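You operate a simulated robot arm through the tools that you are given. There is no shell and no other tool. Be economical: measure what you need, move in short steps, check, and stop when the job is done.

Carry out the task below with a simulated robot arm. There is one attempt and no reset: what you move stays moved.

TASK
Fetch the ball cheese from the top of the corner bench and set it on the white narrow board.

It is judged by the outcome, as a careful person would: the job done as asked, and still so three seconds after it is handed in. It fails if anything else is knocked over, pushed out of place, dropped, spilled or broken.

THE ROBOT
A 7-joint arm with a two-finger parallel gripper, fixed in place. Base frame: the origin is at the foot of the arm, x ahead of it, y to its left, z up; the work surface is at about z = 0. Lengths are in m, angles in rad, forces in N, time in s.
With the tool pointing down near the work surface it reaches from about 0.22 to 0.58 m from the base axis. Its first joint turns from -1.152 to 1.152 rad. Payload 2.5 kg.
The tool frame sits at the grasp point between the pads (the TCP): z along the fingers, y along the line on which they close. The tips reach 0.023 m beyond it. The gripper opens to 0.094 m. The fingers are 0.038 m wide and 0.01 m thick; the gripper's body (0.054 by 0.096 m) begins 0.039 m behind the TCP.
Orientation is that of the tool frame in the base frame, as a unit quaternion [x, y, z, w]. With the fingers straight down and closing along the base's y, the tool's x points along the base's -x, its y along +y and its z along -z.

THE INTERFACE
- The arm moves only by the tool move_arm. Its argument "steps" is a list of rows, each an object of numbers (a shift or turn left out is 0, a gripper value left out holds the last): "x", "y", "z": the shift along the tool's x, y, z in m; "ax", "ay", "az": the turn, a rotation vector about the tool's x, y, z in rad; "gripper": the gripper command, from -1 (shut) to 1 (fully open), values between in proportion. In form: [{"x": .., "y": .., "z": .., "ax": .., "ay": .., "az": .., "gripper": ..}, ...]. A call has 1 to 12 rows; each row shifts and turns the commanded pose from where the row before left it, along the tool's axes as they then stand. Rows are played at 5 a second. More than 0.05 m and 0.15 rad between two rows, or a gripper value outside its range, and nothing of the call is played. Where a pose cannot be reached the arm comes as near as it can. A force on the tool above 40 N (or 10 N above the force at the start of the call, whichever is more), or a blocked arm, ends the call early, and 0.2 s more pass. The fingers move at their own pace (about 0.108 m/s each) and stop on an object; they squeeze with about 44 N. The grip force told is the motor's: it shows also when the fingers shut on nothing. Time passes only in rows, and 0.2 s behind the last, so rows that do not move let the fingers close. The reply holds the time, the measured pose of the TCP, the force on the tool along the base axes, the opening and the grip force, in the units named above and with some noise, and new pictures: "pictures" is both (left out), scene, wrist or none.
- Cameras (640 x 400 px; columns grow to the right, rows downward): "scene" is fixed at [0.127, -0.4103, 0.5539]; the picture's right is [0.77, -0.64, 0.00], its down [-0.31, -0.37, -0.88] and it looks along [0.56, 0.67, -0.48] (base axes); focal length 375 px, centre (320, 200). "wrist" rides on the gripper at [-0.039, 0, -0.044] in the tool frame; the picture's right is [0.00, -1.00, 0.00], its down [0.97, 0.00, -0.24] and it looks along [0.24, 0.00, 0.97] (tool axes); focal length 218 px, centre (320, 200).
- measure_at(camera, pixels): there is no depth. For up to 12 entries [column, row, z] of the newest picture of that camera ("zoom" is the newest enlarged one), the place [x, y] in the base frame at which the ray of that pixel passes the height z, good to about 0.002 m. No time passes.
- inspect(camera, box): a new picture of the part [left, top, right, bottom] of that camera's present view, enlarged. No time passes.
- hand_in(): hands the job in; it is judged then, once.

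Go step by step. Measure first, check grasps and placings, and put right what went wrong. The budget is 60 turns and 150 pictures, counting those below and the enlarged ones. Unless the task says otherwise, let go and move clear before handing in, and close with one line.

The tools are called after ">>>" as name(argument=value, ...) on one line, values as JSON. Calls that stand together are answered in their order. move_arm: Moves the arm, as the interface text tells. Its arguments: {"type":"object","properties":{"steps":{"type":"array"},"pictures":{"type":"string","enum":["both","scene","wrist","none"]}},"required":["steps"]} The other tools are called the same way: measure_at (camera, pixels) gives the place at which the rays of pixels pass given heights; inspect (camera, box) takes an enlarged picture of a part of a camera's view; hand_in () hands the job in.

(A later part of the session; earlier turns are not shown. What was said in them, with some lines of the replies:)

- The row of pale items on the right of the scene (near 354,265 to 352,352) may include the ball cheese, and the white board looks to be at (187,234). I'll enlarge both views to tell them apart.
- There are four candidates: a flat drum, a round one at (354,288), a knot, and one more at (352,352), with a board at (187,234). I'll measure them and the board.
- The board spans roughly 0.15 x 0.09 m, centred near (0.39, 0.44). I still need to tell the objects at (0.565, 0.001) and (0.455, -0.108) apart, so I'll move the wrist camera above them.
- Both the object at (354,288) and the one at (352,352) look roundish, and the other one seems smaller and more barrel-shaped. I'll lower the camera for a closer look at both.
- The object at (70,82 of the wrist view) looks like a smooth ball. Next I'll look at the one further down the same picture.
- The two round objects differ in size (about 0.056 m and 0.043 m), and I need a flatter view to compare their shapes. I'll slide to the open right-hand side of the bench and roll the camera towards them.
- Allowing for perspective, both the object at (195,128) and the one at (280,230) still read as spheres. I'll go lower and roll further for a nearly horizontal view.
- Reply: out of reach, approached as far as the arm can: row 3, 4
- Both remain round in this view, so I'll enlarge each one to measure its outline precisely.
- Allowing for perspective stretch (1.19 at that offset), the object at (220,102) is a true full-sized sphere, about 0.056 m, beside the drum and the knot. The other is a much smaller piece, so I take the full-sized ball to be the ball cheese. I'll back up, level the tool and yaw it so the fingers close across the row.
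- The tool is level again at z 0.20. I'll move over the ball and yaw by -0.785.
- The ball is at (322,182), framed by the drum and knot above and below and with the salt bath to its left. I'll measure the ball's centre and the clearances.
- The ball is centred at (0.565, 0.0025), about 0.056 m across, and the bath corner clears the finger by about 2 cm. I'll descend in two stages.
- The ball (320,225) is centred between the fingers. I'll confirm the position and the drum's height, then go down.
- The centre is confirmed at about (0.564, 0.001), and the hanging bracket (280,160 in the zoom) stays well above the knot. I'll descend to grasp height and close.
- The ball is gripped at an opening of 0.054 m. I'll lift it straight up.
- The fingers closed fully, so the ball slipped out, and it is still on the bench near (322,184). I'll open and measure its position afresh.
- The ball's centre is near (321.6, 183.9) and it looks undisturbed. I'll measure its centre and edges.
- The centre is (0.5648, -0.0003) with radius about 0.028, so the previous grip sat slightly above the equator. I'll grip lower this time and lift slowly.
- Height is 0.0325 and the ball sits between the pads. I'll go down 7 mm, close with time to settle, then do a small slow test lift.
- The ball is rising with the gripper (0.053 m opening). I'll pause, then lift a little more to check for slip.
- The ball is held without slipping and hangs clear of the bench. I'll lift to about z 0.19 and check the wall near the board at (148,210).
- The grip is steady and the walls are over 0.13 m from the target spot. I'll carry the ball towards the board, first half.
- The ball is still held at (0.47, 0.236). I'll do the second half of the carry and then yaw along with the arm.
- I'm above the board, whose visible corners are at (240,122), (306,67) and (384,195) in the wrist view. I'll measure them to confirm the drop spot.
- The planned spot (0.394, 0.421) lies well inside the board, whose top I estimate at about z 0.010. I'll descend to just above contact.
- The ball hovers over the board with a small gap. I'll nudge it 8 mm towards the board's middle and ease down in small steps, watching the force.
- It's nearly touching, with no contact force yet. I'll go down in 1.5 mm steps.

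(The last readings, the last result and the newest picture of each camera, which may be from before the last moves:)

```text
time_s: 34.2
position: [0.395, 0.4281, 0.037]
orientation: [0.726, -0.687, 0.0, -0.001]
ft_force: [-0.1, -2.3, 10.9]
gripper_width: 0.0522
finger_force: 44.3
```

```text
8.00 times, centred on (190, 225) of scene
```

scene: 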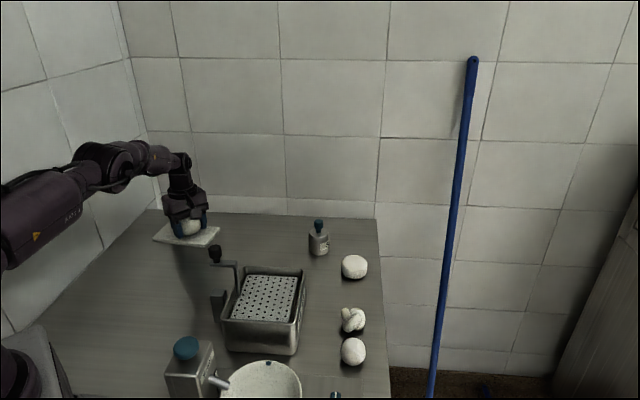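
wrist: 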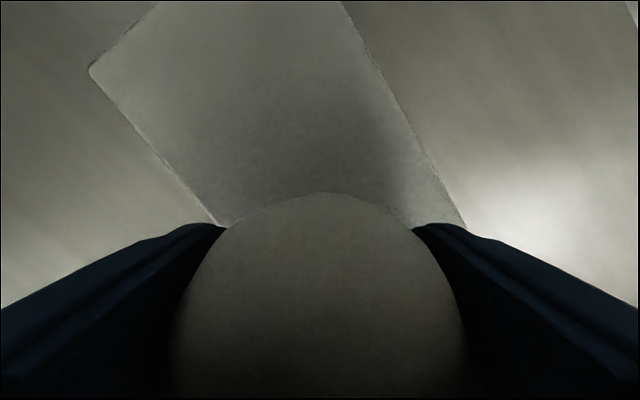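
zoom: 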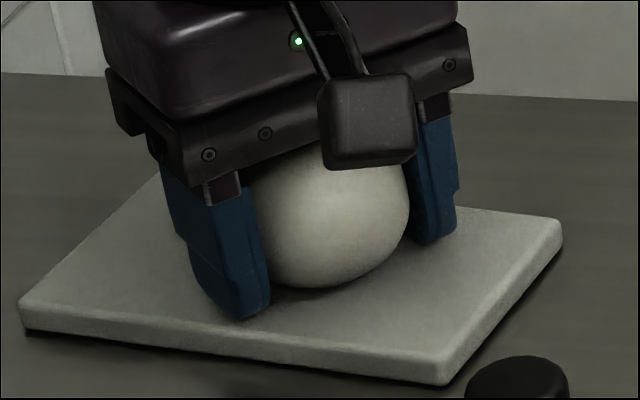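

Contact is made (about 11 N). I'll relieve it by 0.7 mm and open gradually.

>>> move_arm(steps=[{"z": -0.0007}, {}, {"gripper": 0.15}, {"gripper": 0.2}, {"gripper": 0.3}, {"gripper": 0.45}, {"gripper": 0.6}, {}, {}])

```text
time_s: 36.2
position: [0.3944, 0.4256, 0.0369]
orientation: [0.726, -0.688, 0.0, 0.0]
ft_force: [-0.3, 0.2, -0.1]
gripper_width: 0.0753
finger_force: 0.0
```

scene: 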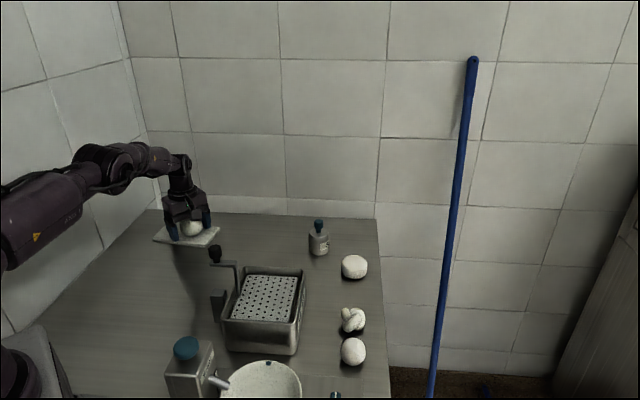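
wrist: 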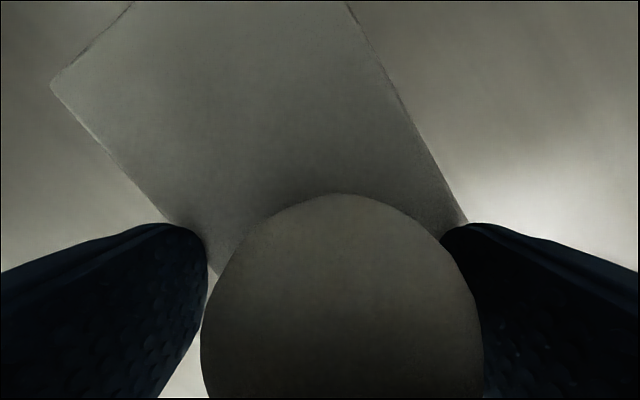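

The ball now sits slightly right of centre, at (343,300), between the opened fingers. I'll wait a moment to see whether it is at rest before moving away.

>>> move_arm(steps=[{}, {}, {}, {}, {}], pictures="wrist")

>>> inspect(camera="scene", box=[160, 200, 220, 250])

```text
time_s: 37.4
position: [0.3946, 0.4262, 0.0374]
orientation: [0.726, -0.687, 0.0, 0.0]
ft_force: [-0.7, 0.6, -0.5]
gripper_width: 0.075
finger_force: 0.0
```

wrist: 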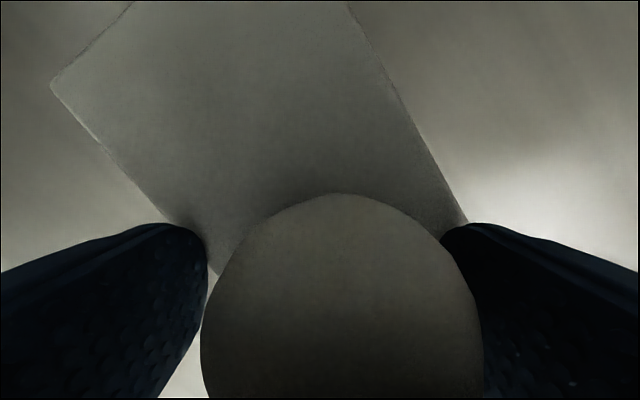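

```text
8.00 times, centred on (190, 225) of scene
```

zoom: 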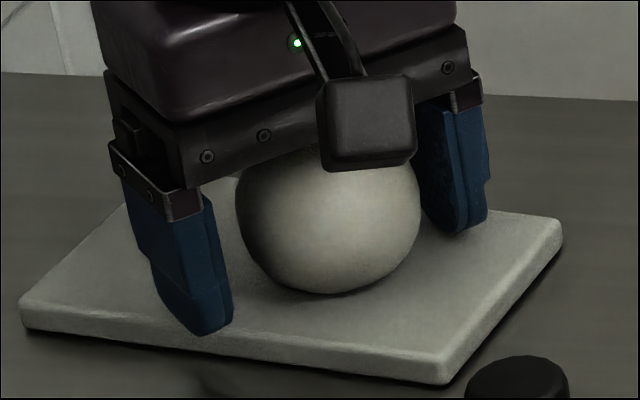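

The ball has not moved over the wait and sits about 6 mm off centre without leaning on a finger. I'll open fully and rise slowly.

>>> move_arm(steps=[{"gripper": 0.8}, {"gripper": 1.0}, {}, {"z": -0.01}, {"z": -0.02}, {"z": -0.03}, {"z": -0.04}, {"z": -0.04}, {"z": -0.03}, {}, {}])

>>> inspect(camera="scene", box=[140, 190, 240, 260])

```text
time_s: 39.8
position: [0.3921, 0.4256, 0.2075]
orientation: [0.726, -0.688, 0.001, 0.0]
ft_force: [0.2, 0.4, -0.2]
gripper_width: 0.0942
finger_force: 0.3
```

scene: 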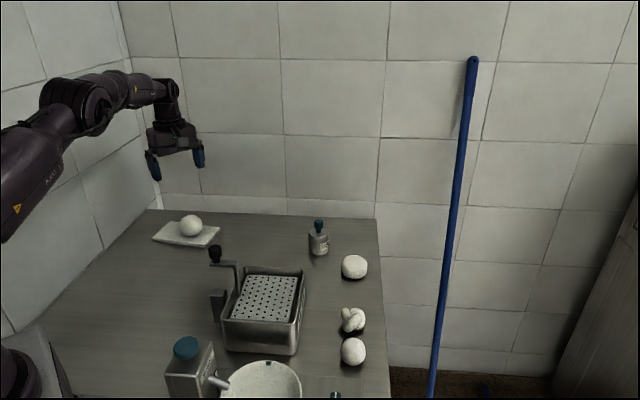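
wrist: 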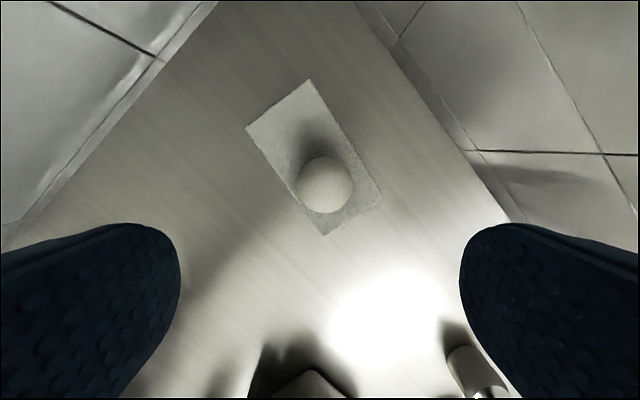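

```text
5.71 times, centred on (190, 225) of scene
```

zoom: 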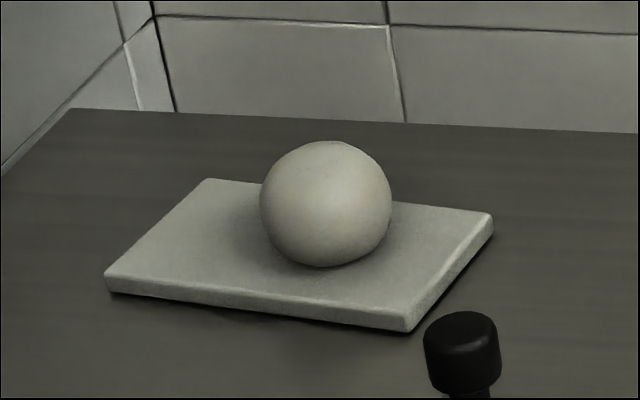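

The ball rests on the board and everything else looks in place. I'll wait once more to confirm it stays still.

>>> move_arm(steps=[{}, {}, {}, {}, {}, {}, {}, {}, {}, {}], pictures="wrist")

```text
time_s: 42.0
position: [0.3951, 0.4255, 0.2082]
orientation: [0.726, -0.688, 0.0, 0.0]
ft_force: [-0.3, -0.7, 0.8]
gripper_width: 0.0941
finger_force: 0.0
```

wrist: 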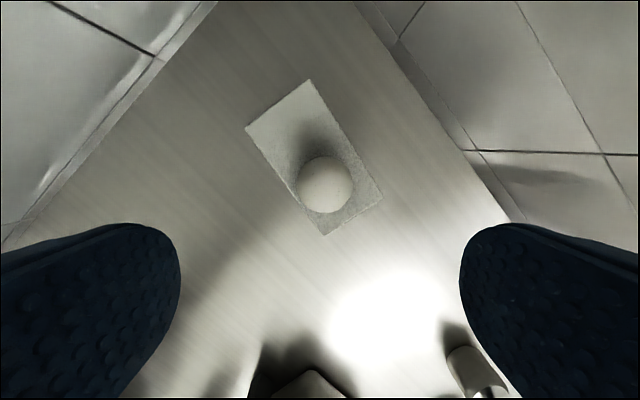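

The ball at (325,185) has not moved in over two seconds and the gripper is clear, so I'm handing in.

>>> hand_in()

```text
The job is handed in.
```

The ball cheese is resting on the white narrow board and nothing else was disturbed; two round pieces were on the bench, and I took the larger one (about 56 mm, against 43 mm) to be the ball cheese.
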